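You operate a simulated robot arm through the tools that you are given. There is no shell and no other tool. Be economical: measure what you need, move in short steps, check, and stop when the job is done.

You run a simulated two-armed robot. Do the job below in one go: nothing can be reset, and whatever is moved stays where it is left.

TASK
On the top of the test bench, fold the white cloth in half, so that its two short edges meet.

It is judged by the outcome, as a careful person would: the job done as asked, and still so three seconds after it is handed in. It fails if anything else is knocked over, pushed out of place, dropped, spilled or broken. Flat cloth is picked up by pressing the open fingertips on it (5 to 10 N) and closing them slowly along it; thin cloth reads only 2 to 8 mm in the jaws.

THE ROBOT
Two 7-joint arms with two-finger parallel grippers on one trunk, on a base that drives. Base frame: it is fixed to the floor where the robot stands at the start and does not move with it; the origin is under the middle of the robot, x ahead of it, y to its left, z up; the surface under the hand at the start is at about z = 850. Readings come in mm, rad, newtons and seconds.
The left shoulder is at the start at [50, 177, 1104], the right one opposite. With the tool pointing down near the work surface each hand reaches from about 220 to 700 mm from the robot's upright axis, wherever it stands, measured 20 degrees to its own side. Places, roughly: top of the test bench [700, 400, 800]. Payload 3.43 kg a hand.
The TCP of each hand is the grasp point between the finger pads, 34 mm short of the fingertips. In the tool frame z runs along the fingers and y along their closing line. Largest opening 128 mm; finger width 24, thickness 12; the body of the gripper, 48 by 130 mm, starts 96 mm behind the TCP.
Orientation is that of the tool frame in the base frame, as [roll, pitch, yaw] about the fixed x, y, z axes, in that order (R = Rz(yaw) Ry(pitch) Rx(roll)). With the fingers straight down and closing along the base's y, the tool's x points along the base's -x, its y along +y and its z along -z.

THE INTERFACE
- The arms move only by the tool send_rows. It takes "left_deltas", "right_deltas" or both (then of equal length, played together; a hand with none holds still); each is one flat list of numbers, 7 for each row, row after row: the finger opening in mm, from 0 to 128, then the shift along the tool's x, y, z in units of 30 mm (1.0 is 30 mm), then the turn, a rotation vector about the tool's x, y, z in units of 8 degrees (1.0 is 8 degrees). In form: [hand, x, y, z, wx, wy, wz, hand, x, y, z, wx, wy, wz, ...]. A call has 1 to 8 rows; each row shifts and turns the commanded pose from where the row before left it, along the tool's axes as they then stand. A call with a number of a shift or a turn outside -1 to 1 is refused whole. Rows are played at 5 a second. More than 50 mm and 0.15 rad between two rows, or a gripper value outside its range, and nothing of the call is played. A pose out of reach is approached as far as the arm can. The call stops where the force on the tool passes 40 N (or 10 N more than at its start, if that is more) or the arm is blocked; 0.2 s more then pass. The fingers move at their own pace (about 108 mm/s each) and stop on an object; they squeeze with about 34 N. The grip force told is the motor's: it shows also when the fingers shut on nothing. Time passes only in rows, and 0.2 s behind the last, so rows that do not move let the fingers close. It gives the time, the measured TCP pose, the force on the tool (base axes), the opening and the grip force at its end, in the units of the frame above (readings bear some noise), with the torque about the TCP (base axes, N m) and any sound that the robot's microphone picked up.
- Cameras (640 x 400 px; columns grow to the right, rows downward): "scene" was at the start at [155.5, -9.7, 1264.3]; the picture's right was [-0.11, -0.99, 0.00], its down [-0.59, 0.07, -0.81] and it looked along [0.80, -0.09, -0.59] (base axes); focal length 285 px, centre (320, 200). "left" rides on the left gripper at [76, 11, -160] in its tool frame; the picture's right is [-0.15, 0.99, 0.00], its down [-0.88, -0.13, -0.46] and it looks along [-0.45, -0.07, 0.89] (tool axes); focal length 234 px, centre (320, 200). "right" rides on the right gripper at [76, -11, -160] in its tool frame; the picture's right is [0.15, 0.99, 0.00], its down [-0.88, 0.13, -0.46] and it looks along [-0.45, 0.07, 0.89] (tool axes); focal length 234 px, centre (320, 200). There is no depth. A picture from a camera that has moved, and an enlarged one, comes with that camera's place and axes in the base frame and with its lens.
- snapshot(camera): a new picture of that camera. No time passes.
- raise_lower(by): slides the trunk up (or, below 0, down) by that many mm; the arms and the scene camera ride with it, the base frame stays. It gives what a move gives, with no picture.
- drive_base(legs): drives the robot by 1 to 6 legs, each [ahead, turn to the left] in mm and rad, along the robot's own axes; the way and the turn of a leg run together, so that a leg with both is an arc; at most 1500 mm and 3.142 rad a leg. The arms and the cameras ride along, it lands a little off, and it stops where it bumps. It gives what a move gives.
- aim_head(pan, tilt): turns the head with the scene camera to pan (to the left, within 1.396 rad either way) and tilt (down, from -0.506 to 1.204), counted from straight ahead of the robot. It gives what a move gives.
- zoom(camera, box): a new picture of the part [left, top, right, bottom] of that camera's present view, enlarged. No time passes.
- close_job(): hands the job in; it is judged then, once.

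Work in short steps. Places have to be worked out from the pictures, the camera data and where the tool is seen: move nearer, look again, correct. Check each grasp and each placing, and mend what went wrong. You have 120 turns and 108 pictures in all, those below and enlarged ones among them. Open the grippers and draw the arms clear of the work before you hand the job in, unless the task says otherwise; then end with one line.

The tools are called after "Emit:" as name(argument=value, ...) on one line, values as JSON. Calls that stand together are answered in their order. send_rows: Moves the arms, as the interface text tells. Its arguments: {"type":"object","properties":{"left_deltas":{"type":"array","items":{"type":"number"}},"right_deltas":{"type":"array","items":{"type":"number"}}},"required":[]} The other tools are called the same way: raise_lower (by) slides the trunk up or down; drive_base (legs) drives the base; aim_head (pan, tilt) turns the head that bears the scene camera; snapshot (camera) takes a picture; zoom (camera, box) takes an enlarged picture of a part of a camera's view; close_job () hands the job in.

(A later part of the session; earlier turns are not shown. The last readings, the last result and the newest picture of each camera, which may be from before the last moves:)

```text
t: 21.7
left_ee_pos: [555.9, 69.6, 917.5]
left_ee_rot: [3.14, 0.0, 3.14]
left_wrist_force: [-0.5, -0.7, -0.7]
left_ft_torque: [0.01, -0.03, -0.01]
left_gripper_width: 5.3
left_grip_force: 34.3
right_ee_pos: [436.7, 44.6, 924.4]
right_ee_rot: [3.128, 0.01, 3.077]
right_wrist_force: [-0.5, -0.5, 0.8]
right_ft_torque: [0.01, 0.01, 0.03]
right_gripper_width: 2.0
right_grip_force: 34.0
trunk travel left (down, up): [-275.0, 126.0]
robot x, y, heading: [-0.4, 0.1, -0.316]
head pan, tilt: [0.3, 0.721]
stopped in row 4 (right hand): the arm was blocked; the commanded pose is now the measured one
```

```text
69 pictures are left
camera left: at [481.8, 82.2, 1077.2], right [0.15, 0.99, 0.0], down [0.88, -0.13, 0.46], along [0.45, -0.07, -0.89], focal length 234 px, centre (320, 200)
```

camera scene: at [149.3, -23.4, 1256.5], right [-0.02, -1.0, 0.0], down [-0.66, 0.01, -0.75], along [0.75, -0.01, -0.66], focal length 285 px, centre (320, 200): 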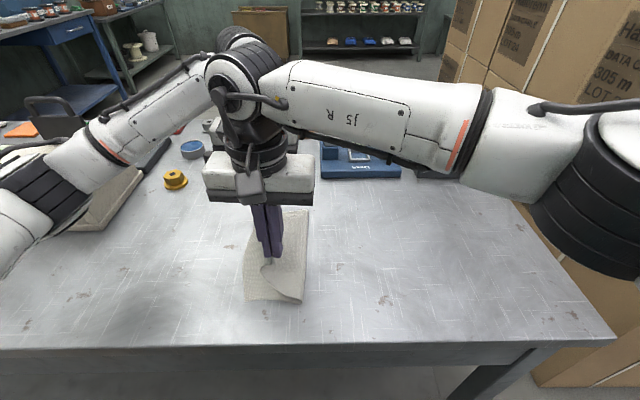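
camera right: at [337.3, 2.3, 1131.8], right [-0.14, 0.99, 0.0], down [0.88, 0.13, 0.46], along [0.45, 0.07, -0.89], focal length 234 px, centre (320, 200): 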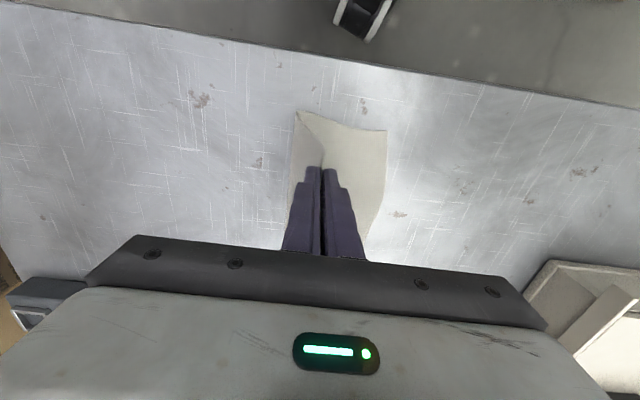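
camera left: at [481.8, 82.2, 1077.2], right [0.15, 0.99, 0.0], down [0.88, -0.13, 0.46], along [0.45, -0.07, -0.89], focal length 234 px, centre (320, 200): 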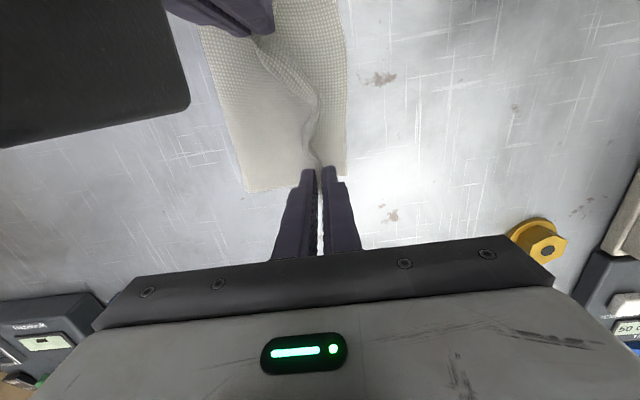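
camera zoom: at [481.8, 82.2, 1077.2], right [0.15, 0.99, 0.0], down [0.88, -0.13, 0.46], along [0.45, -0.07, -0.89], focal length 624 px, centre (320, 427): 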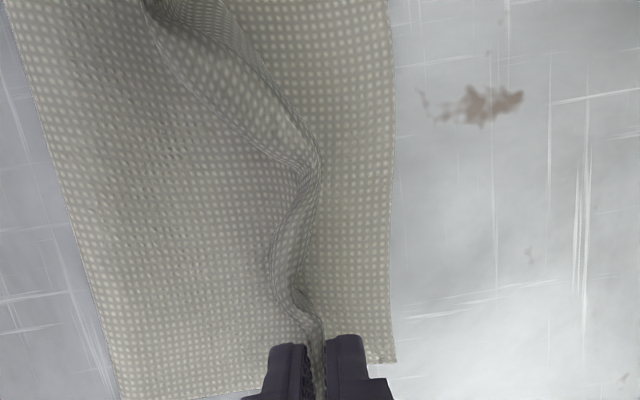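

The right arm seems to be at a joint limit or near the left wrist. The far corner is easy to finish, so I bring the left hand down onto the left edge first (base edge there at y≈97).

Emit:
send_rows(left_deltas=[0, 0, 0.45, 0.2, 0, 0, 0, 0, 0, 0.3, 0.4, 0, 0, 0, 0, 0, 0.15, 0.35, 0, 0, 0])

Emit:
zoom(camera="left", box=[200, 40, 440, 190])

```text
t: 22.4
left_ee_pos: [559.3, 96.4, 897.9]
left_ee_rot: [-3.135, 0.006, -3.134]
left_wrist_force: [6.5, -2.5, -0.2]
left_ft_torque: [0.39, 1.12, 0.24]
left_gripper_width: 5.3
left_grip_force: 34.1
right_ee_pos: [433.0, 44.7, 924.7]
right_ee_rot: [3.131, 0.006, 3.093]
right_wrist_force: [-7.0, 2.2, -0.7]
right_ft_torque: [-0.34, -0.9, 0.4]
right_gripper_width: 2.3
right_grip_force: 34.1
trunk travel left (down, up): [-275.0, 126.0]
robot x, y, heading: [-1.2, -1.0, -0.318]
head pan, tilt: [0.3, 0.721]
stopped in row 3 (left hand): the force on the tool passed its limit at 46 N (the readings are from after the stop); the commanded pose is now the measured one
```

```text
2.67 times, centred on (320, 115) of left
camera zoom: at [483.3, 108.5, 1057.9], right [0.14, 0.99, -0.01], down [0.88, -0.12, 0.46], along [0.46, -0.07, -0.89], focal length 624 px, centre (320, 427)
```

zoom: 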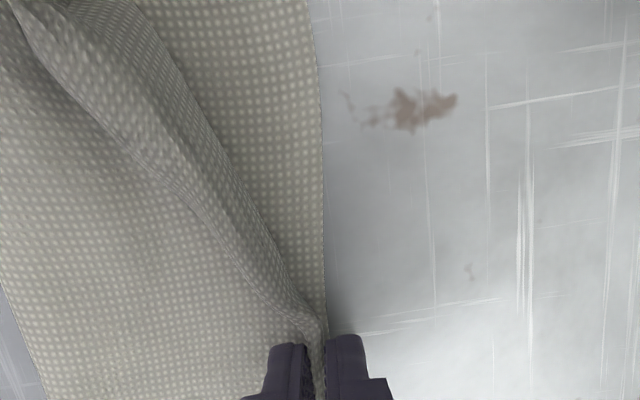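

Equal and opposite forces: the left wrist camera (which sticks out toward −x) is touching the right hand. I back the right hand off by about 25 mm in −x.

Emit:
send_rows(right_deltas=[0, 0.4, 0, 0, 0, 0, 0, 0, 0.45, 0, 0, 0, 0, -0.35])

Emit:
snapshot(camera="scene")

```text
t: 23.0
left_ee_pos: [557.4, 93.1, 897.4]
left_ee_rot: [-3.132, 0.002, 3.139]
left_wrist_force: [-15.5, -6.5, 3.4]
left_ft_torque: [-0.18, 0.46, 0.1]
left_gripper_width: 2.4
left_grip_force: 34.5
right_ee_pos: [409.6, 47.9, 923.2]
right_ee_rot: [3.131, 0.013, 3.138]
right_wrist_force: [16.1, 6.3, -3.8]
right_ft_torque: [0.21, -0.37, 0.1]
right_gripper_width: 2.7
right_grip_force: 34.5
trunk travel left (down, up): [-275.0, 126.0]
robot x, y, heading: [-2.3, 0.8, -0.318]
head pan, tilt: [0.3, 0.721]
```

```text
67 pictures are left
camera scene: at [149.2, -23.1, 1256.6], right [-0.02, -1.0, 0.0], down [-0.66, 0.01, -0.75], along [0.75, -0.01, -0.66], focal length 285 px, centre (320, 200)
```

scene: 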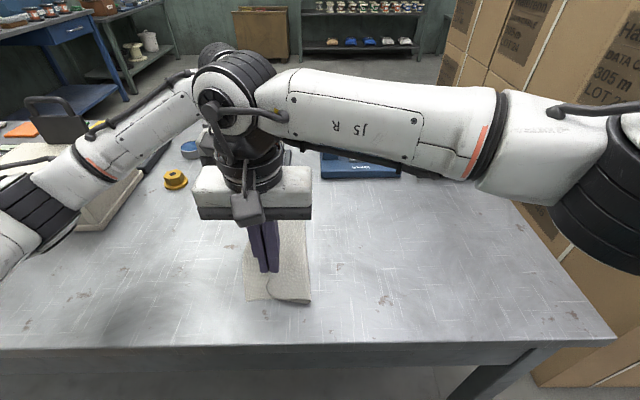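

Now the cloth itself is taut between the hands (~15 N). I ease the right hand back 8 mm toward +x, and lower the left to lay its corner down.

Emit:
send_rows(right_deltas=[0, -0.27, 0.1, 0, 0, 0, 0, 0, 0, 0, 0, 0, 0, 0], left_deltas=[0, 0, 0.1, 0.15, 0, 0, 0, 0, 0, 0, 0.15, 0, 0, 0])

Emit:
zoom(camera="left", box=[200, 40, 440, 190])

```text
t: 23.6
left_ee_pos: [558.2, 97.7, 887.7]
left_ee_rot: [-3.132, 0.004, -3.139]
left_wrist_force: [-10.5, -3.7, 3.3]
left_ft_torque: [-0.16, 0.32, 0.11]
left_gripper_width: 2.3
left_grip_force: 34.5
right_ee_pos: [416.5, 49.2, 922.6]
right_ee_rot: [3.132, 0.008, 3.141]
right_wrist_force: [9.1, 4.8, -3.5]
right_ft_torque: [0.1, -0.23, 0.08]
right_gripper_width: 2.3
right_grip_force: 34.0
trunk travel left (down, up): [-275.0, 126.0]
robot x, y, heading: [2.4, -1.0, -0.319]
head pan, tilt: [0.3, 0.721]
```

```text
2.67 times, centred on (320, 115) of left
camera zoom: at [482.5, 111.2, 1048.1], right [0.14, 0.99, -0.01], down [0.88, -0.12, 0.46], along [0.46, -0.07, -0.89], focal length 624 px, centre (320, 427)
```

zoom: 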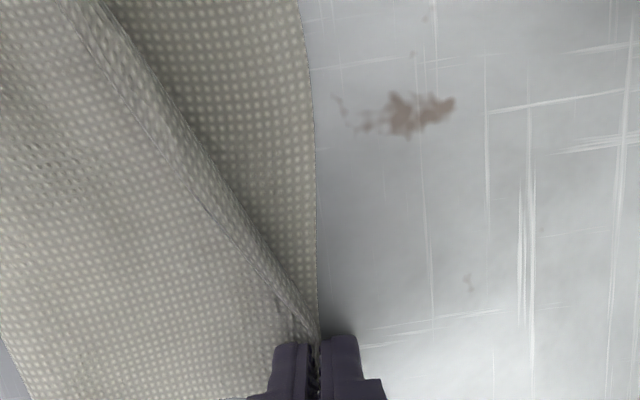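

The far corner sits on the left edge. I slacken the cloth by moving the right hand toward the left one, then open the left fingers and lift away.

Emit:
send_rows(right_deltas=[0, -0.2, 0.4, 0.15, 0, 0, 0, 0, 0, 0, 0, 0, 0, 0])

```text
t: 24.2
left_ee_pos: [559.4, 98.4, 887.6]
left_ee_rot: [-3.134, 0.006, -3.133]
left_wrist_force: [3.7, -0.4, -1.3]
left_ft_torque: [-0.1, 0.54, -0.03]
left_gripper_width: 2.5
left_grip_force: 33.9
right_ee_pos: [432.3, 48.6, 921.1]
right_ee_rot: [3.125, 0.009, 3.111]
right_wrist_force: [-4.2, -0.3, 2.7]
right_ft_torque: [0.14, -0.64, 0.25]
right_gripper_width: 2.5
right_grip_force: 33.8
trunk travel left (down, up): [-275.0, 126.0]
robot x, y, heading: [0.8, 0.3, -0.317]
head pan, tilt: [0.3, 0.721]
```

Slack now. I release the left fingers and raise that hand, moving it away to +x/+y afterwards.

Emit:
send_rows(left_deltas=[8, 0, 0, 0, 0, 0, 0, 16, 0, 0, 0, 0, 0, 0, 24, 0, 0, 0, 0, 0, 0, 24, 0, 0, 0, 0, 0, 0])

Emit:
zoom(camera="left", box=[200, 40, 440, 190])

```text
t: 25.2
left_ee_pos: [556.9, 98.8, 887.9]
left_ee_rot: [-3.135, 0.005, -3.137]
left_wrist_force: [10.3, -0.4, -6.2]
left_ft_torque: [0.02, 1.17, -0.01]
left_gripper_width: 23.9
left_grip_force: 0.1
right_ee_pos: [431.6, 49.2, 918.4]
right_ee_rot: [3.129, 0.006, 3.108]
right_wrist_force: [-10.0, 0.0, 6.2]
right_ft_torque: [0.25, -1.63, 0.57]
right_gripper_width: 2.3
right_grip_force: 33.9
trunk travel left (down, up): [-275.0, 126.0]
robot x, y, heading: [-1.8, 2.4, -0.318]
head pan, tilt: [0.3, 0.721]
```

```text
2.67 times, centred on (320, 115) of left
camera zoom: at [482.7, 111.2, 1047.7], right [0.14, 0.99, -0.01], down [0.88, -0.12, 0.46], along [0.46, -0.07, -0.89], focal length 624 px, centre (320, 427)
```

zoom: 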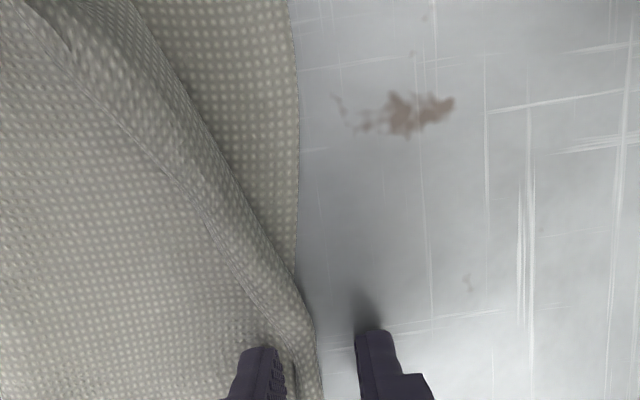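

Released. I lift the left hand away, upward and toward +x/+y.

Emit:
send_rows(left_deltas=[24, -0.2, 0, -0.3, 0, 0, 0, 24, -0.4, 0.2, -0.7, 0, 0, 0, 24, -0.2, 0.9, -0.7, 0, 0, 0, 24, 0, 1, -0.7, 0, 0, 0, 24, 0, 1, -0.7, 0, 0, 0, 24, 0, 1, 0, 0, 0, 0])

Emit:
snapshot(camera="scene")

Emit:
snapshot(camera="right")

Emit:
snapshot(camera="left")

```text
t: 26.6
left_ee_pos: [580.5, 221.8, 980.3]
left_ee_rot: [-3.133, 0.005, -3.138]
left_wrist_force: [0.4, -0.2, -1.0]
left_ft_torque: [0.04, 0.01, 0.03]
left_gripper_width: 24.1
left_grip_force: 0.1
right_ee_pos: [431.6, 49.9, 918.9]
right_ee_rot: [3.129, 0.007, 3.107]
right_wrist_force: [0.1, -1.0, -0.3]
right_ft_torque: [-0.03, -0.01, 0.02]
right_gripper_width: 2.7
right_grip_force: 33.7
trunk travel left (down, up): [-275.0, 126.0]
robot x, y, heading: [-1.5, -0.5, -0.318]
head pan, tilt: [0.3, 0.721]
```

```text
64 pictures are left
camera scene: at [149.2, -22.8, 1256.5], right [-0.02, -1.0, 0.0], down [-0.66, 0.01, -0.75], along [0.75, -0.01, -0.66], focal length 285 px, centre (320, 200)
```

scene: 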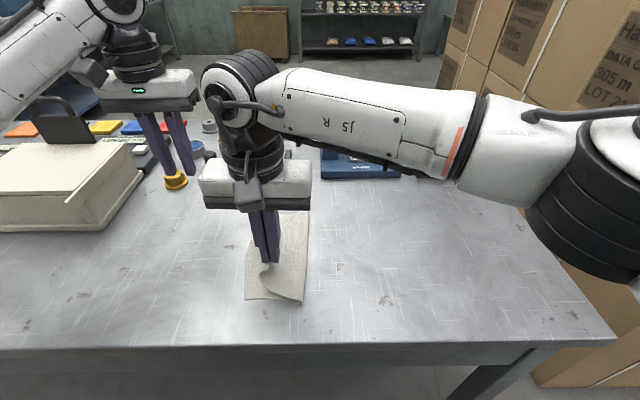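

```text
63 pictures are left
camera right: at [354.5, 39.3, 1077.6], right [-0.11, 0.99, 0.01], down [0.88, 0.1, 0.46], along [0.46, 0.06, -0.89], focal length 234 px, centre (320, 200)
```

right: 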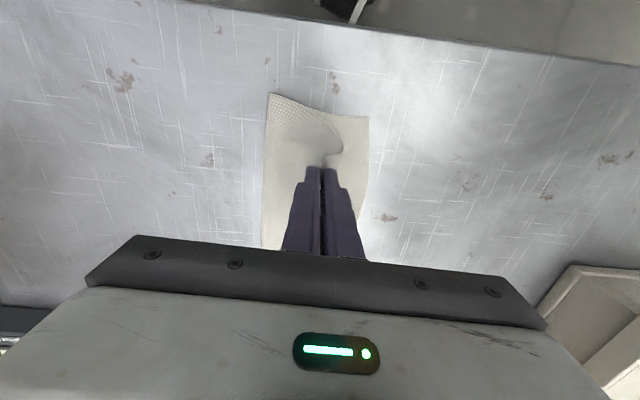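

```text
62 pictures are left
camera left: at [505.3, 236.1, 1140.1], right [0.14, 0.99, -0.01], down [0.88, -0.12, 0.46], along [0.46, -0.07, -0.89], focal length 234 px, centre (320, 200)
```

left: 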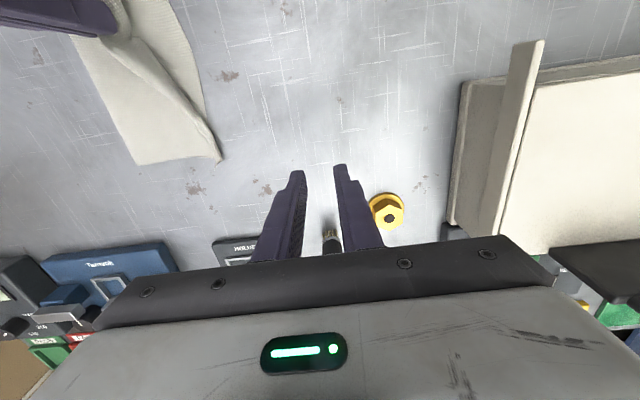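

The left hand is clear. The near-left base corner is at about (382,90), so I carry the right-hand corner to (398,88) and down.

Emit:
send_rows(right_deltas=[0, 0.4, 0.3, 0, 0, 0, -0.25, 0, 0.35, 0.4, 0.1, 0, 0, 0, 0, 0.3, 0.4, 0.3, 0, 0, 0, 0, 0, 0.17, 0.3, 0, 0, 0])

Emit:
zoom(camera="right", box=[220, 80, 460, 230])

Emit:
zoom(camera="scene", box=[160, 180, 400, 330])

```text
t: 27.8
left_ee_pos: [580.6, 221.1, 979.3]
left_ee_rot: [-3.134, 0.004, -3.138]
left_wrist_force: [-0.2, -0.2, -0.1]
left_ft_torque: [0.02, 0.0, -0.03]
left_gripper_width: 24.0
left_grip_force: 0.1
right_ee_pos: [415.0, 59.2, 919.4]
right_ee_rot: [3.122, 0.021, 3.11]
right_wrist_force: [0.2, 0.4, 0.5]
right_ft_torque: [0.0, -0.01, 0.01]
right_gripper_width: 2.4
right_grip_force: 33.7
right hand out of reach, approached as far as the arm can: row 3, 4
trunk travel left (down, up): [-275.0, 126.0]
robot x, y, heading: [4.0, -0.8, -0.318]
head pan, tilt: [0.3, 0.721]
stopped in row 4 (right hand): the arm was blocked; the commanded pose is now the measured one
```

```text
2.67 times, centred on (340, 155) of right
camera zoom: at [335.9, 48.4, 1077.6], right [-0.12, 0.99, 0.02], down [0.88, 0.09, 0.47], along [0.47, 0.07, -0.88], focal length 624 px, centre (267, 320)
```

zoom: 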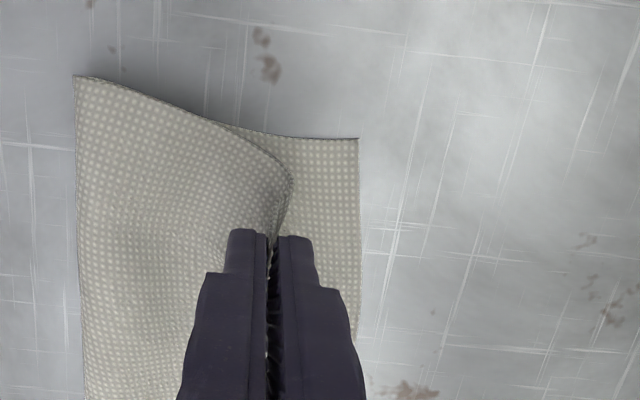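

```text
2.67 times, centred on (280, 255) of scene
camera zoom: at [149.3, -23.4, 1256.5], right [-0.02, -1.0, 0.0], down [-0.66, 0.01, -0.75], along [0.75, -0.01, -0.66], focal length 759 px, centre (427, 53)
```

zoom: 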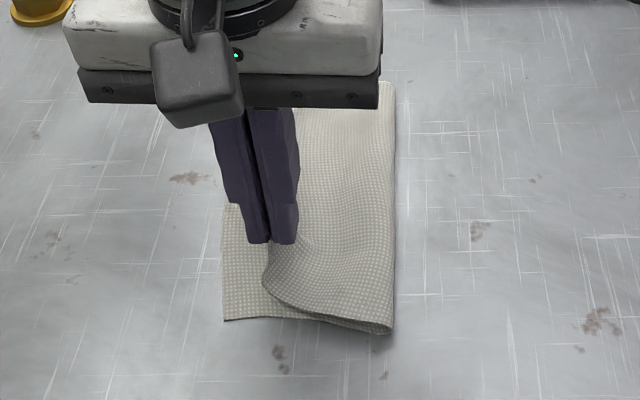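

The right arm is at its joint limit here, but turning the base left carries the hand in +y. I bring the right hand back to y≈20 with slack, raise and retract the left hand, then turn left 0.16 rad.

Emit:
send_rows(right_deltas=[0, 0, -0.45, -0.2, 0, 0, 0, 0, 0, -0.45, -0.3, 0, 0, -0.2, 0, 0, -0.4, -0.2, 0, 0, 0, 0, 0, 0, 0, 0, 0, 0], left_deltas=[24, 0.8, 0, -0.9, 0, 0, 0, 24, 0.9, 0, -0.9, 0, 0, 0, 24, 0.9, 0, -0.9, 0, 0, 0, 24, 0.9, 0, -0.5, 0, 0, 0])

Emit:
zoom(camera="scene", box=[120, 160, 440, 360])

```text
t: 28.8
left_ee_pos: [473.0, 223.5, 1074.9]
left_ee_rot: [-3.136, 0.004, -3.138]
left_wrist_force: [0.3, -0.9, -0.1]
left_ft_torque: [-0.02, -0.03, 0.03]
left_gripper_width: 24.2
left_grip_force: 0.0
right_ee_pos: [412.0, 21.4, 938.9]
right_ee_rot: [3.121, 0.02, -3.137]
right_wrist_force: [0.2, -0.9, -0.4]
right_ft_torque: [0.02, 0.0, 0.01]
right_gripper_width: 2.5
right_grip_force: 33.4
trunk travel left (down, up): [-275.0, 126.0]
robot x, y, heading: [-1.3, -0.9, -0.315]
head pan, tilt: [0.3, 0.721]
```

```text
2.00 times, centred on (280, 260) of scene
camera zoom: at [148.9, -23.0, 1256.6], right [-0.02, -1.0, 0.0], down [-0.66, 0.01, -0.75], along [0.75, -0.01, -0.66], focal length 569 px, centre (400, 80)
```

zoom: 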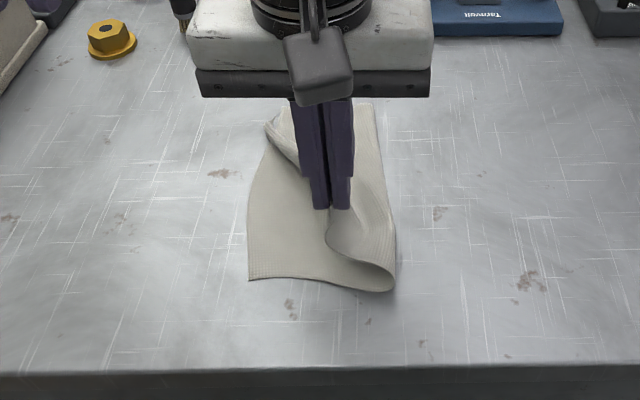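

Slack is available, so I turn the base left 0.16 rad, which should bring the right hand to about (403,86).

Emit:
drive_base(legs=[[0, 0.16]])

Emit:
aim_head(pan=0.15, tilt=0.85)

Emit:
snapshot(camera="scene")

Emit:
zoom(camera="right", box=[200, 80, 440, 230])

```text
t: 29.9
left_ee_pos: [432.3, 295.7, 1074.9]
left_ee_rot: [-3.136, 0.005, -2.979]
left_wrist_force: [0.1, 0.0, 0.9]
left_ft_torque: [-0.06, -0.02, 0.0]
left_gripper_width: 24.0
left_grip_force: 0.0
right_ee_pos: [404.2, 87.9, 938.6]
right_ee_rot: [3.124, 0.02, -2.98]
right_wrist_force: [-0.2, -0.3, -0.2]
right_ft_torque: [0.0, 0.01, -0.02]
right_gripper_width: 2.6
right_grip_force: 34.1
trunk travel left (down, up): [-275.0, 126.0]
robot x, y, heading: [0.1, 2.1, -0.156]
head pan, tilt: [0.3, 0.721]
```

```text
t: 30.6
left_ee_pos: [431.6, 296.0, 1074.3]
left_ee_rot: [-3.136, 0.006, -2.977]
left_wrist_force: [0.6, 0.8, -0.3]
left_ft_torque: [0.02, -0.02, 0.0]
left_gripper_width: 24.0
left_grip_force: 0.0
right_ee_pos: [404.4, 88.1, 940.0]
right_ee_rot: [3.122, 0.018, -2.982]
right_wrist_force: [0.3, 0.6, 0.1]
right_ft_torque: [0.01, -0.02, -0.03]
right_gripper_width: 2.5
right_grip_force: 34.2
trunk travel left (down, up): [-275.0, 126.0]
robot x, y, heading: [-2.9, 0.8, -0.155]
head pan, tilt: [0.15, 0.85]
```

```text
58 pictures are left
camera scene: at [145.9, -11.5, 1246.1], right [-0.01, -1.0, 0.0], down [-0.75, 0.01, -0.66], along [0.66, -0.01, -0.75], focal length 285 px, centre (320, 200)
```

scene: 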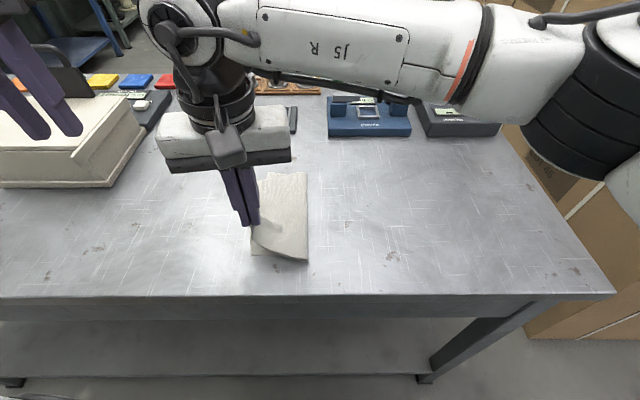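

```text
2.67 times, centred on (320, 155) of right
camera zoom: at [328.2, 61.2, 1097.2], right [-0.3, 0.95, 0.02], down [0.84, 0.26, 0.47], along [0.45, 0.16, -0.88], focal length 624 px, centre (320, 320)
```

zoom: 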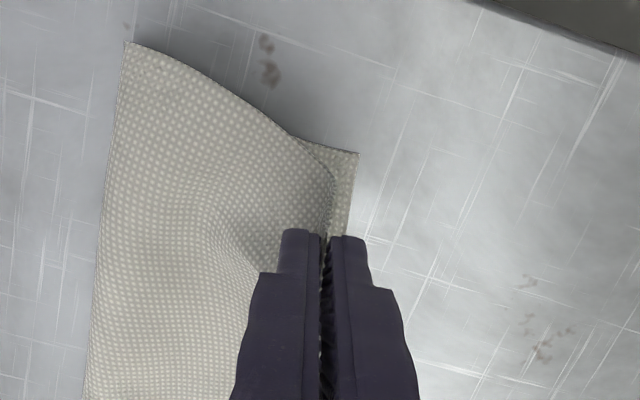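

The corner is nearly above the base corner (379,97). I square the wrist and lower to the table at about (400,93).

Emit:
send_rows(right_deltas=[0, 0, 0, 0.2, 0, 0, 0.57, 0, 0.1, 0.1, 0.3, 0, 0, 0.57, 0, 0.05, 0.1, 0.4, 0, 0, 0, 0, 0, 0, 0.4, 0, 0, 0, 0, 0, 0, 0.3, 0, 0, 0])

Emit:
zoom(camera="right", box=[200, 80, 440, 230])

Emit:
zoom(camera="scene", box=[200, 150, 360, 250])

```text
t: 31.8
left_ee_pos: [432.4, 296.0, 1074.7]
left_ee_rot: [-3.134, 0.004, -2.976]
left_wrist_force: [0.1, -0.6, -1.4]
left_ft_torque: [-0.06, -0.02, -0.02]
left_gripper_width: 24.1
left_grip_force: 0.1
right_ee_pos: [397.2, 96.3, 891.7]
right_ee_rot: [3.12, 0.017, -3.141]
right_wrist_force: [0.4, -0.9, -0.1]
right_ft_torque: [0.01, 0.02, 0.02]
right_gripper_width: 2.3
right_grip_force: 34.2
trunk travel left (down, up): [-275.0, 126.0]
robot x, y, heading: [0.5, -0.6, -0.154]
head pan, tilt: [0.15, 0.85]
```

```text
2.67 times, centred on (320, 155) of right
camera zoom: at [319.7, 80.8, 1050.1], right [-0.15, 0.99, 0.02], down [0.87, 0.12, 0.47], along [0.46, 0.09, -0.88], focal length 624 px, centre (320, 320)
```

zoom: 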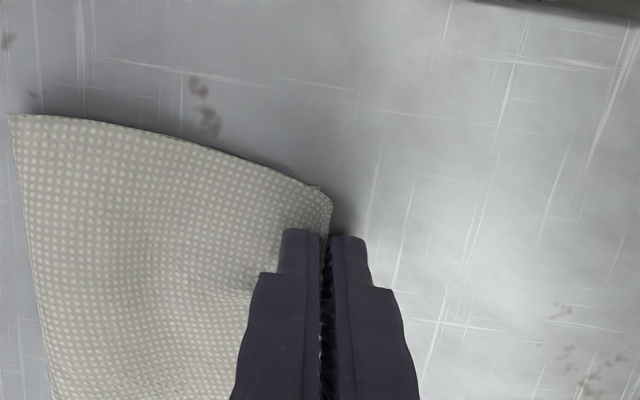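

```text
4.00 times, centred on (280, 200) of scene
camera zoom: at [146.0, -11.5, 1246.0], right [-0.01, -1.0, 0.0], down [-0.75, 0.01, -0.66], along [0.66, -0.01, -0.75], focal length 1139 px, centre (480, 200)
```

zoom: 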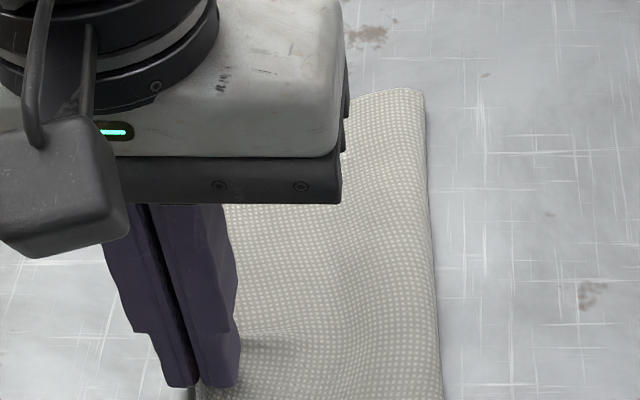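

The corners coincide within a few mm. I lower the last bit and open the fingers.

Emit:
send_rows(right_deltas=[0, 0, -0.05, 0.12, 0, 0, 0, 8, 0, 0, 0, 0, 0, 0, 16, 0, 0, 0, 0, 0, 0, 26, 0, 0, 0, 0, 0, 0, 26, 0, 0, -0.3, 0, 0, 0, 26, 0, 0, -0.9, 0, 0, 0, 26, 0, 0, -1, 0, 0, 0, 26, 0, 0, -1, 0, 0, 0])

Emit:
snapshot(camera="right")

Emit:
zoom(camera="scene", box=[200, 150, 360, 250])

```text
t: 33.6
left_ee_pos: [431.1, 296.1, 1075.2]
left_ee_rot: [-3.134, 0.005, -2.977]
left_wrist_force: [0.7, -0.2, -0.1]
left_ft_torque: [0.02, 0.0, -0.04]
left_gripper_width: 23.9
left_grip_force: 0.2
right_ee_pos: [400.6, 89.1, 985.1]
right_ee_rot: [3.121, 0.016, -3.138]
right_wrist_force: [-0.7, 0.5, 0.1]
right_ft_torque: [0.04, 0.02, 0.01]
right_gripper_width: 25.7
right_grip_force: 0.0
trunk travel left (down, up): [-275.0, 126.0]
robot x, y, heading: [1.4, 2.0, -0.162]
head pan, tilt: [0.15, 0.85]
```

```text
54 pictures are left
camera right: at [321.9, 74.9, 1143.0], right [-0.15, 0.99, 0.02], down [0.87, 0.12, 0.47], along [0.46, 0.09, -0.88], focal length 234 px, centre (320, 200)
```

right: 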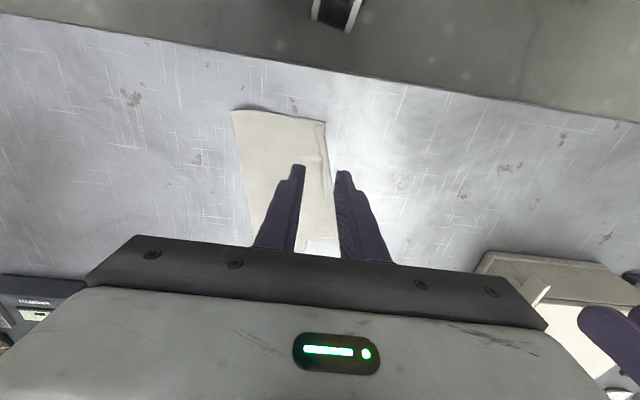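

```text
4.00 times, centred on (280, 200) of scene
camera zoom: at [145.8, -11.4, 1246.0], right [-0.01, -1.0, 0.0], down [-0.75, 0.01, -0.66], along [0.66, -0.01, -0.75], focal length 1139 px, centre (480, 200)
```

zoom: 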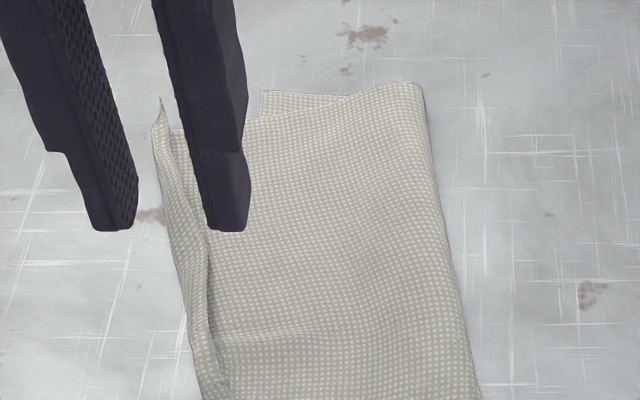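

Nice overall. I draw the right hand away to the right and inspect the far corner and edges.

Emit:
send_rows(right_deltas=[26, 0, -0.6, -0.8, 0, 0, 0, 26, 0, -1, -0.5, 0, 0, 0, 26, 0, -1, 0, 0, 0, 0, 26, 0, -1, 0, 0, 0, 0, 26, 0, -1, 0, 0, 0, 0, 26, 0, -1, 0, 0, 0, 0, 26, 0, -1, 0, 0, 0, 0, 26, 0, -1, 0, 0, 0, 0])

Emit:
zoom(camera="scene", box=[200, 140, 360, 270])

Emit:
snapshot(camera="left")

```text
t: 35.4
left_ee_pos: [432.5, 294.8, 1075.6]
left_ee_rot: [-3.135, 0.005, -2.977]
left_wrist_force: [-0.7, -0.5, 0.1]
left_ft_torque: [-0.02, 0.02, 0.05]
left_gripper_width: 24.1
left_grip_force: 0.1
right_ee_pos: [399.0, -137.7, 1016.7]
right_ee_rot: [3.12, 0.016, -3.139]
right_wrist_force: [0.4, -0.7, -0.3]
right_ft_torque: [0.01, 0.01, 0.01]
right_gripper_width: 26.0
right_grip_force: 0.1
trunk travel left (down, up): [-275.0, 126.0]
robot x, y, heading: [0.5, 3.2, -0.157]
head pan, tilt: [0.15, 0.85]
```

```text
3.08 times, centred on (280, 205) of scene
camera zoom: at [145.9, -11.9, 1246.1], right [-0.01, -1.0, 0.0], down [-0.75, 0.01, -0.66], along [0.66, -0.01, -0.75], focal length 876 px, centre (443, 185)
```

zoom: 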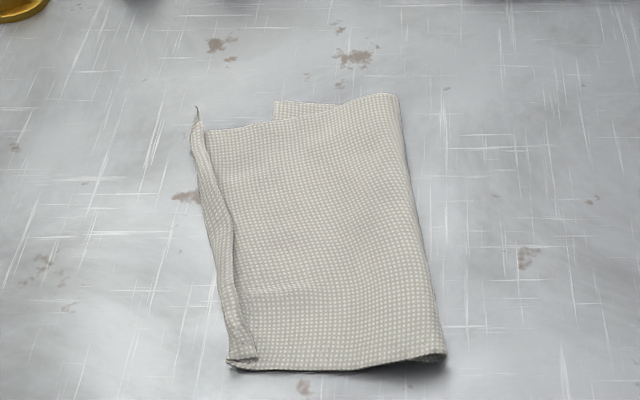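

```text
51 pictures are left
camera left: at [356.4, 295.8, 1235.3], right [-0.02, 1.0, -0.01], down [0.89, 0.02, 0.46], along [0.46, 0.0, -0.89], focal length 234 px, centre (320, 200)
```

left: 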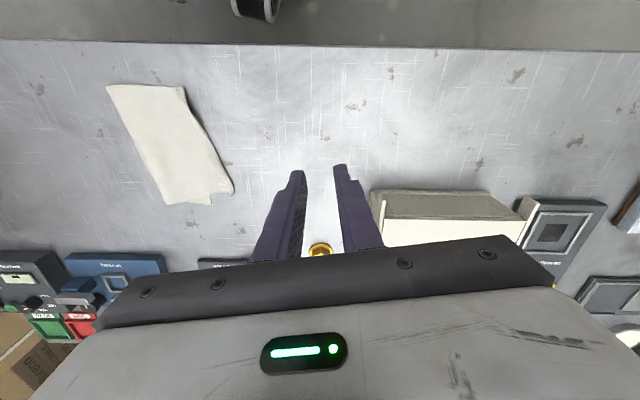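

The fold is good, but along the left side a narrow hem seems turned back. I look closer from the left camera.

Emit:
zoom(camera="left", box=[80, 70, 256, 220])

Emit:
zoom(camera="scene", box=[235, 160, 275, 240])

```text
2.67 times, centred on (168, 145) of left
camera zoom: at [356.4, 295.8, 1235.3], right [-0.02, 1.0, -0.01], down [0.89, 0.02, 0.46], along [0.46, 0.0, -0.89], focal length 624 px, centre (725, 347)
```

zoom: 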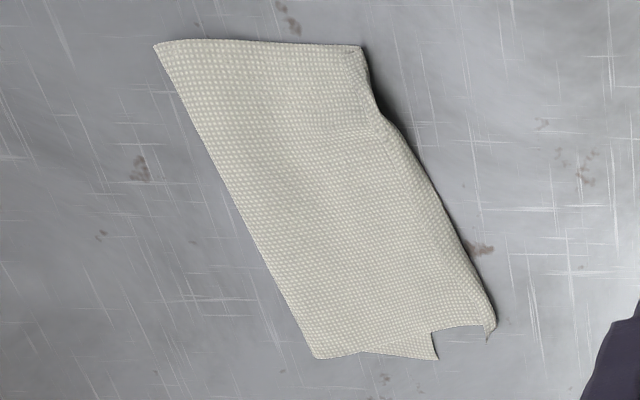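

```text
5.00 times, centred on (255, 200) of scene
camera zoom: at [145.9, -11.9, 1246.1], right [-0.01, -1.0, 0.0], down [-0.75, 0.01, -0.66], along [0.66, -0.01, -0.75], focal length 1423 px, centre (645, 200)
```

zoom: 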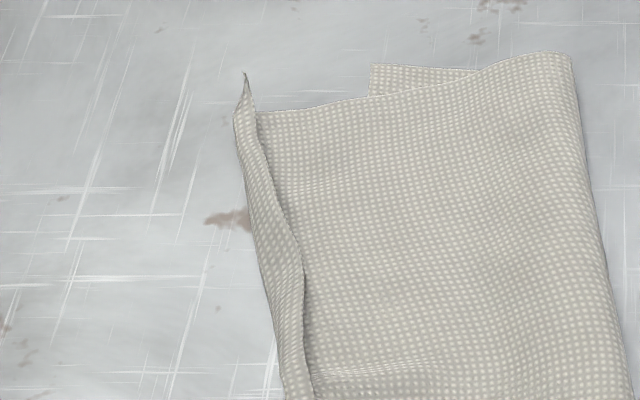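

At the far end the top layer overshoots: base corner at (565,97), top corner at about (556,131), with a small upstanding hem; the near end matches. I'll regrip the overhanging far corner with the left hand and re-lay it, first moving above it.

Emit:
send_rows(left_deltas=[30, 0, 0, 0, 0, 0, 0.59, 30, 0, 0, 0, 0, 0, 0.59, 30, -0.6, -0.92, 0.5, 0, 0, 0, 30, -0.6, -0.92, 0.5, 0, 0, 0, 30, -0.6, -0.92, 0.5, 0, 0, 0, 30, -0.6, -0.92, 0.6, 0, 0, 0, 30, -0.6, -0.92, 0.7, 0, 0, 0, 30, -0.6, -0.92, 0.7, 0, 0, 0])

Emit:
snapshot(camera="left")

```text
t: 37.2
left_ee_pos: [539.5, 128.8, 970.8]
left_ee_rot: [-3.136, 0.008, -3.14]
left_wrist_force: [-0.5, 0.5, -0.5]
left_ft_torque: [-0.01, -0.02, -0.03]
left_gripper_width: 30.2
left_grip_force: 0.1
right_ee_pos: [398.7, -136.7, 1017.4]
right_ee_rot: [3.119, 0.016, -3.139]
right_wrist_force: [0.2, 0.6, 0.3]
right_ft_torque: [-0.01, 0.01, 0.01]
right_gripper_width: 26.0
right_grip_force: 0.1
trunk travel left (down, up): [-275.0, 126.0]
robot x, y, heading: [-1.6, 4.5, -0.158]
head pan, tilt: [0.15, 0.85]
```

```text
48 pictures are left
camera left: at [464.9, 142.7, 1131.3], right [0.15, 0.99, 0.0], down [0.88, -0.13, 0.46], along [0.46, -0.07, -0.89], focal length 234 px, centre (320, 200)
```

left: 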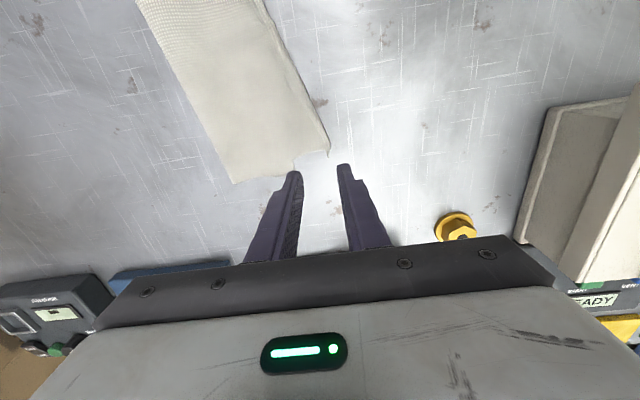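

Refined: top far corner (545,140), base far corner (563,95); the top layer is skewed about 16°. I yaw the left hand to match the edge and lower near it.

Emit:
send_rows(left_deltas=[30, 0.07, -0.05, 0.2, 0, 0, -0.7, 30, 0, 0, 0.5, 0, 0, -0.7, 30, 0, 0, 0.7, 0, 0, -0.6, 30, 0, 0, 0.9, 0, 0, 0])

Emit:
zoom(camera="left", box=[220, 80, 460, 230])

```text
t: 38.2
left_ee_pos: [538.6, 126.5, 901.5]
left_ee_rot: [-3.133, 0.005, -2.864]
left_wrist_force: [0.1, 0.0, 0.1]
left_ft_torque: [0.0, 0.0, -0.04]
left_gripper_width: 30.1
left_grip_force: 0.3
right_ee_pos: [398.8, -136.2, 1017.2]
right_ee_rot: [3.12, 0.016, -3.14]
right_wrist_force: [0.4, -0.2, 0.6]
right_ft_torque: [0.01, 0.01, -0.04]
right_gripper_width: 26.2
right_grip_force: 0.0
trunk travel left (down, up): [-275.0, 126.0]
robot x, y, heading: [-0.8, 0.9, -0.16]
head pan, tilt: [0.15, 0.85]
```

```text
2.67 times, centred on (340, 155) of left
camera zoom: at [464.3, 118.0, 1061.7], right [-0.13, 0.99, -0.01], down [0.88, 0.12, 0.46], along [0.46, 0.05, -0.89], focal length 624 px, centre (267, 320)
```

zoom: 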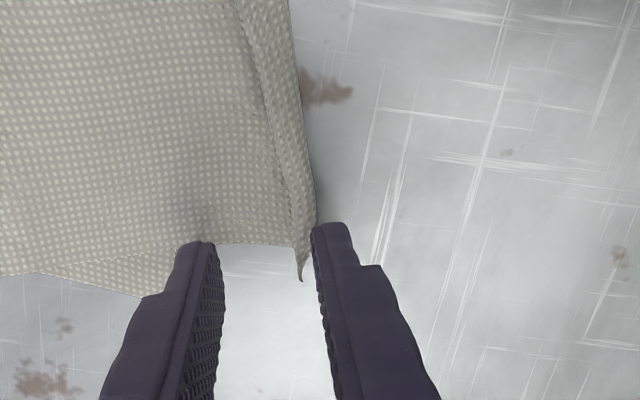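

The tips are just past the far edge. I shift 21 mm nearer along the edge and press down.

Emit:
send_rows(left_deltas=[30, 0.7, 0.07, 0, 0, 0, 0, 30, 0, 0, 0.3, 0, 0, 0, 30, 0, 0, 0.23, 0, 0, 0, 30, 0, 0, 0, 0, 0, 0])

Emit:
zoom(camera="left", box=[220, 80, 460, 230])

```text
t: 39.2
left_ee_pos: [517.5, 126.3, 886.0]
left_ee_rot: [-3.135, 0.004, -2.862]
left_wrist_force: [-1.2, 0.1, 1.3]
left_ft_torque: [-0.03, -0.05, -0.01]
left_gripper_width: 29.8
left_grip_force: 0.2
right_ee_pos: [398.8, -136.7, 1017.2]
right_ee_rot: [3.122, 0.016, -3.14]
right_wrist_force: [-0.6, 0.4, 0.1]
right_ft_torque: [0.02, -0.02, -0.04]
right_gripper_width: 25.9
right_grip_force: 0.1
trunk travel left (down, up): [-275.0, 126.0]
robot x, y, heading: [0.5, 1.5, -0.16]
head pan, tilt: [0.15, 0.85]
```

```text
2.67 times, centred on (340, 155) of left
camera zoom: at [443.3, 116.3, 1046.0], right [-0.13, 0.99, -0.01], down [0.88, 0.12, 0.46], along [0.46, 0.05, -0.89], focal length 624 px, centre (267, 320)
```

zoom: 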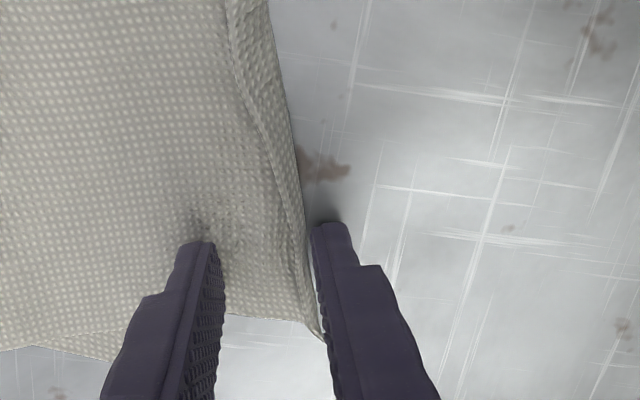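

Well placed. I narrow the opening to 18 mm with the outer pad staying just outside the edge, press, and close slowly.

Emit:
send_rows(left_deltas=[30, 0, 0, -0.15, 0, 0, 0, 18, 0, 0.18, 0, 0, 0, 0, 18, 0, 0, 0.2, 0, 0, 0, 18, 0, 0, 0.03, 0, 0, 0, 13, 0, 0, 0, 0, 0, 0, 8, 0, 0, 0, 0, 0, 0, 3, 0, 0, 0, 0, 0, 0, 0, 0, 0, 0, 0, 0, 0])

Emit:
zoom(camera="left", box=[220, 80, 460, 230])

```text
t: 41.0
left_ee_pos: [516.7, 128.7, 885.4]
left_ee_rot: [-3.134, 0.008, -2.861]
left_wrist_force: [1.4, -1.3, 13.4]
left_ft_torque: [-0.12, -0.07, 0.0]
left_gripper_width: 5.1
left_grip_force: 33.9
right_ee_pos: [398.1, -137.5, 1017.7]
right_ee_rot: [3.119, 0.016, -3.139]
right_wrist_force: [0.1, -0.2, -0.6]
right_ft_torque: [0.02, -0.02, -0.02]
right_gripper_width: 25.9
right_grip_force: 0.0
trunk travel left (down, up): [-275.0, 126.0]
robot x, y, heading: [1.4, -0.5, -0.157]
head pan, tilt: [0.15, 0.85]
```

```text
2.67 times, centred on (340, 155) of left
camera zoom: at [442.0, 120.5, 1045.4], right [-0.13, 0.99, -0.01], down [0.88, 0.12, 0.46], along [0.46, 0.05, -0.89], focal length 624 px, centre (267, 320)
```

zoom: 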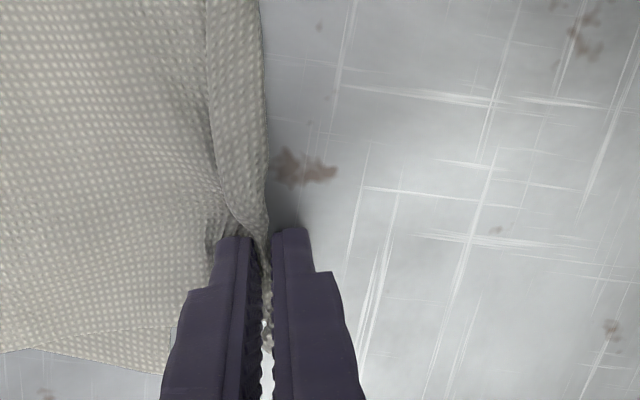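

Gripped (5.1 mm). I lift, un-yaw, and carry it back to y≈50 so that the crease re-lays itself.

Emit:
send_rows(left_deltas=[0, 0, -0.2, -0.7, 0, 0, 0.67, 0, 0, -0.35, -0.7, 0, 0, 0.67, 0, 0, -0.35, -0.7, 0, 0, 0.6, 0, -0.2, -0.6, -0.2, 0, 0, 0, 0, -0.2, -0.6, 0, 0, 0, 0, 0, -0.1, -0.6, 0, 0, 0, 0])

Emit:
snapshot(camera="left")

Emit:
zoom(camera="scene", box=[160, 100, 400, 250])

```text
t: 42.4
left_ee_pos: [536.8, 48.0, 953.2]
left_ee_rot: [-3.136, 0.008, -3.133]
left_wrist_force: [0.1, -0.3, -1.5]
left_ft_torque: [0.0, 0.0, 0.02]
left_gripper_width: 5.2
left_grip_force: 34.2
right_ee_pos: [398.5, -136.1, 1018.0]
right_ee_rot: [3.121, 0.015, -3.14]
right_wrist_force: [0.1, -0.3, -1.1]
right_ft_torque: [0.01, 0.0, -0.01]
right_gripper_width: 25.8
right_grip_force: 0.0
trunk travel left (down, up): [-275.0, 126.0]
robot x, y, heading: [0.4, -0.4, -0.156]
head pan, tilt: [0.15, 0.85]
```

```text
44 pictures are left
camera left: at [462.3, 59.7, 1113.7], right [0.14, 0.99, 0.0], down [0.88, -0.12, 0.46], along [0.46, -0.07, -0.89], focal length 234 px, centre (320, 200)
```

left: 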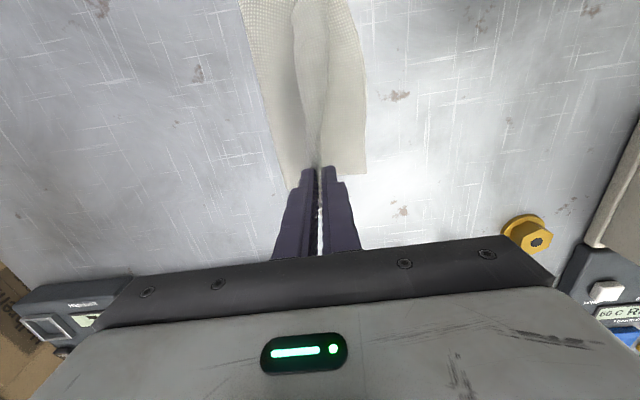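

```text
2.67 times, centred on (280, 175) of scene
camera zoom: at [145.9, -11.8, 1246.0], right [-0.01, -1.0, 0.0], down [-0.75, 0.01, -0.66], along [0.66, -0.01, -0.75], focal length 759 px, centre (427, 267)
```

zoom: 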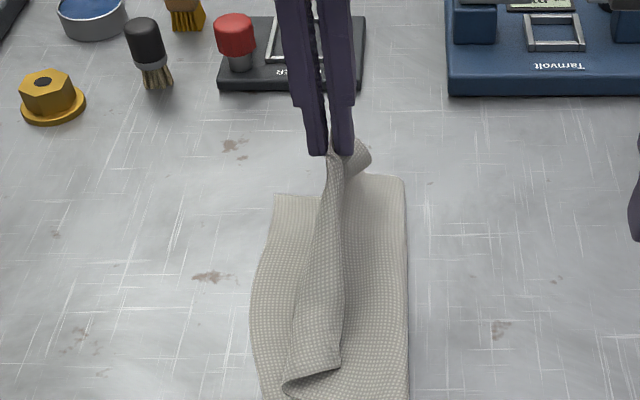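

The near end got dragged a bit too, so I'll regrip the near corner with the right hand and re-lay both together. I check where it lies now.

Emit:
zoom(camera="scene", box=[200, 160, 360, 270])

Emit:
zoom(camera="left", box=[200, 0, 400, 180])

Emit:
snapshot(camera="right")

```text
3.64 times, centred on (280, 215) of scene
camera zoom: at [145.9, -11.8, 1246.0], right [-0.01, -1.0, 0.0], down [-0.75, 0.01, -0.66], along [0.66, -0.01, -0.75], focal length 1035 px, centre (466, 146)
```

zoom: 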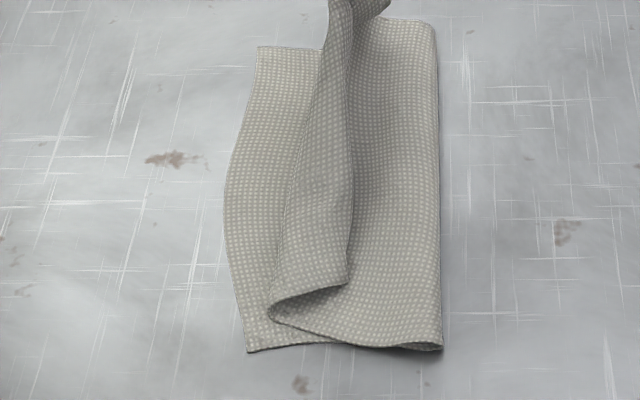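

```text
2.22 times, centred on (300, 90) of left
camera zoom: at [462.3, 59.7, 1113.7], right [0.14, 0.99, 0.0], down [0.88, -0.12, 0.46], along [0.46, -0.07, -0.89], focal length 520 px, centre (364, 444)
```

zoom: 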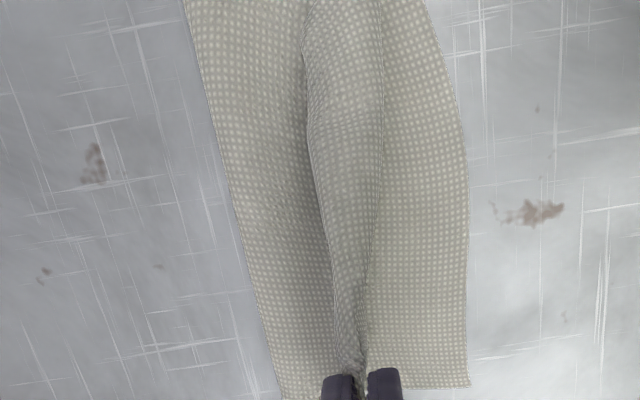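

```text
40 pictures are left
camera right: at [320.9, -150.7, 1175.0], right [-0.15, 0.99, 0.02], down [0.87, 0.12, 0.47], along [0.46, 0.09, -0.88], focal length 234 px, centre (320, 200)
```

right: 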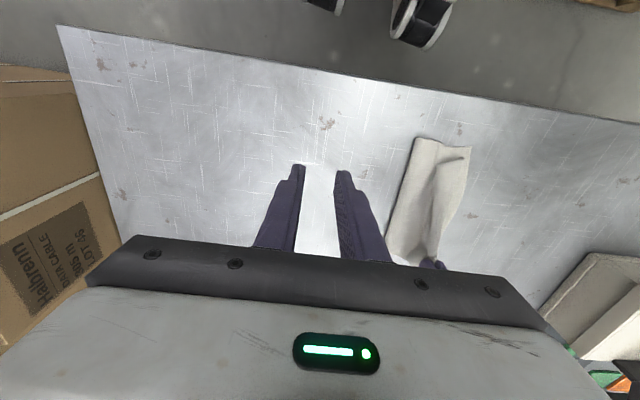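

The near hem is folded over and the crease sits about 20 mm too far left, so I'll open the cloth again and redo it with better hand spacing. First the left hand carries the far corner back to y≈−20, then the base turns right.

Emit:
send_rows(left_deltas=[0, 0, -0.6, -0.4, 0, 0, 0, 0, 0, -0.7, -0.4, 0, 0, 0, 0, 0, -0.7, -0.2, 0, 0, 0, 0, 0, -0.5, 0, 0, 0, 0], right_deltas=[30, 0, -0.6, 0, 0, 0, 0, 30, 0, -0.6, 0, 0, 0, 0, 30, 0, -0.6, 0, 0, 0, 0, 30, 0, 0, 0, 0, 0, 0])

Emit:
drive_base(legs=[[0, -0.17]])

Emit:
aim_head(pan=0.3, tilt=0.8)

Emit:
snapshot(camera="scene")

```text
t: 43.4
left_ee_pos: [535.6, -28.9, 985.8]
left_ee_rot: [-3.137, 0.008, -3.135]
left_wrist_force: [-0.1, -0.1, 0.8]
left_ft_torque: [0.03, -0.03, -0.04]
left_gripper_width: 5.2
left_grip_force: 34.3
right_ee_pos: [396.9, -191.7, 1015.7]
right_ee_rot: [3.121, 0.015, -3.14]
right_wrist_force: [0.5, 0.0, -0.5]
right_ft_torque: [0.01, -0.04, -0.04]
right_gripper_width: 30.2
right_grip_force: 0.1
trunk travel left (down, up): [-275.0, 126.0]
robot x, y, heading: [-1.2, 1.1, -0.159]
head pan, tilt: [0.15, 0.85]
```

```text
t: 44.5
left_ee_pos: [522.4, -117.3, 985.8]
left_ee_rot: [-3.137, 0.006, 2.981]
left_wrist_force: [-0.1, -0.1, 0.5]
left_ft_torque: [0.04, -0.02, 0.02]
left_gripper_width: 4.9
left_grip_force: 34.3
right_ee_pos: [360.5, -256.9, 1014.3]
right_ee_rot: [3.118, 0.015, 2.975]
right_wrist_force: [-0.1, 0.7, 0.4]
right_ft_torque: [0.02, 0.0, 0.02]
right_gripper_width: 30.2
right_grip_force: 0.0
trunk travel left (down, up): [-275.0, 126.0]
robot x, y, heading: [0.5, 0.6, -0.333]
head pan, tilt: [0.15, 0.85]
```

```text
t: 45.2
left_ee_pos: [523.6, -117.7, 985.8]
left_ee_rot: [-3.135, 0.006, 2.98]
left_wrist_force: [0.1, -0.8, 0.3]
left_ft_torque: [0.01, -0.01, -0.03]
left_gripper_width: 5.0
left_grip_force: 33.6
right_ee_pos: [359.0, -255.9, 1015.0]
right_ee_rot: [3.121, 0.015, 2.976]
right_wrist_force: [-0.2, -0.1, 0.3]
right_ft_torque: [0.05, 0.0, -0.01]
right_gripper_width: 30.1
right_grip_force: 0.1
trunk travel left (down, up): [-275.0, 126.0]
robot x, y, heading: [1.9, 0.1, -0.324]
head pan, tilt: [0.3, 0.799]
```

```text
39 pictures are left
camera scene: at [145.5, -24.5, 1250.0], right [-0.03, -1.0, 0.0], down [-0.72, 0.02, -0.7], along [0.7, -0.02, -0.72], focal length 285 px, centre (320, 200)
```

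scene: 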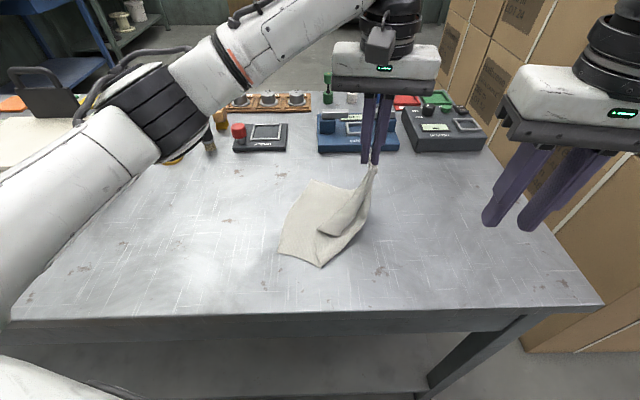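

The cloth was dragged and turned a little, which is harmless. I lower the corner to the table while moving right so it lies open.

Emit:
send_rows(left_deltas=[0, 0, -0.3, 0.6, 0, 0, -0.4, 0, 0, -0.3, 0.7, 0, 0, -0.4, 0, 0, -0.3, 0.7, 0, 0, -0.35, 0, 0, -0.2, 0.7, 0, 0, 0, 0, 0, 0, 0.4, 0, 0, 0])

Emit:
zoom(camera="scene", box=[230, 130, 470, 280])

```text
t: 46.4
left_ee_pos: [521.1, -150.3, 892.9]
left_ee_rot: [-3.134, 0.005, 3.141]
left_wrist_force: [-0.9, -0.4, 0.2]
left_ft_torque: [0.02, 0.01, 0.01]
left_gripper_width: 4.9
left_grip_force: 33.7
right_ee_pos: [360.7, -256.7, 1014.8]
right_ee_rot: [3.121, 0.015, 2.977]
right_wrist_force: [1.0, -0.8, 0.5]
right_ft_torque: [0.02, 0.01, 0.01]
right_gripper_width: 30.0
right_grip_force: 0.0
trunk travel left (down, up): [-275.0, 126.0]
robot x, y, heading: [-0.1, 3.7, -0.324]
head pan, tilt: [0.3, 0.799]
```

```text
2.67 times, centred on (350, 205) of scene
camera zoom: at [145.6, -24.5, 1250.1], right [-0.03, -1.0, 0.0], down [-0.72, 0.02, -0.7], along [0.7, -0.02, -0.72], focal length 759 px, centre (240, 187)
```

zoom: 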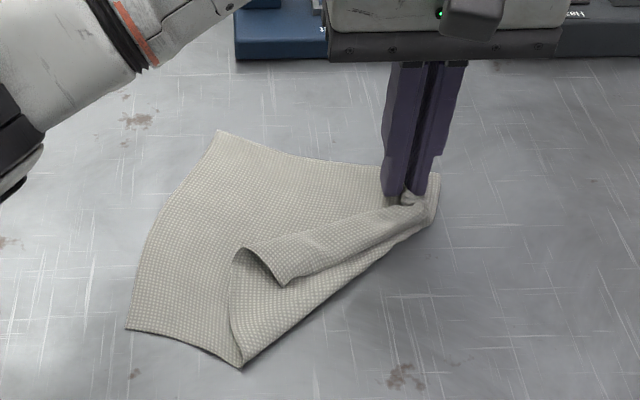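

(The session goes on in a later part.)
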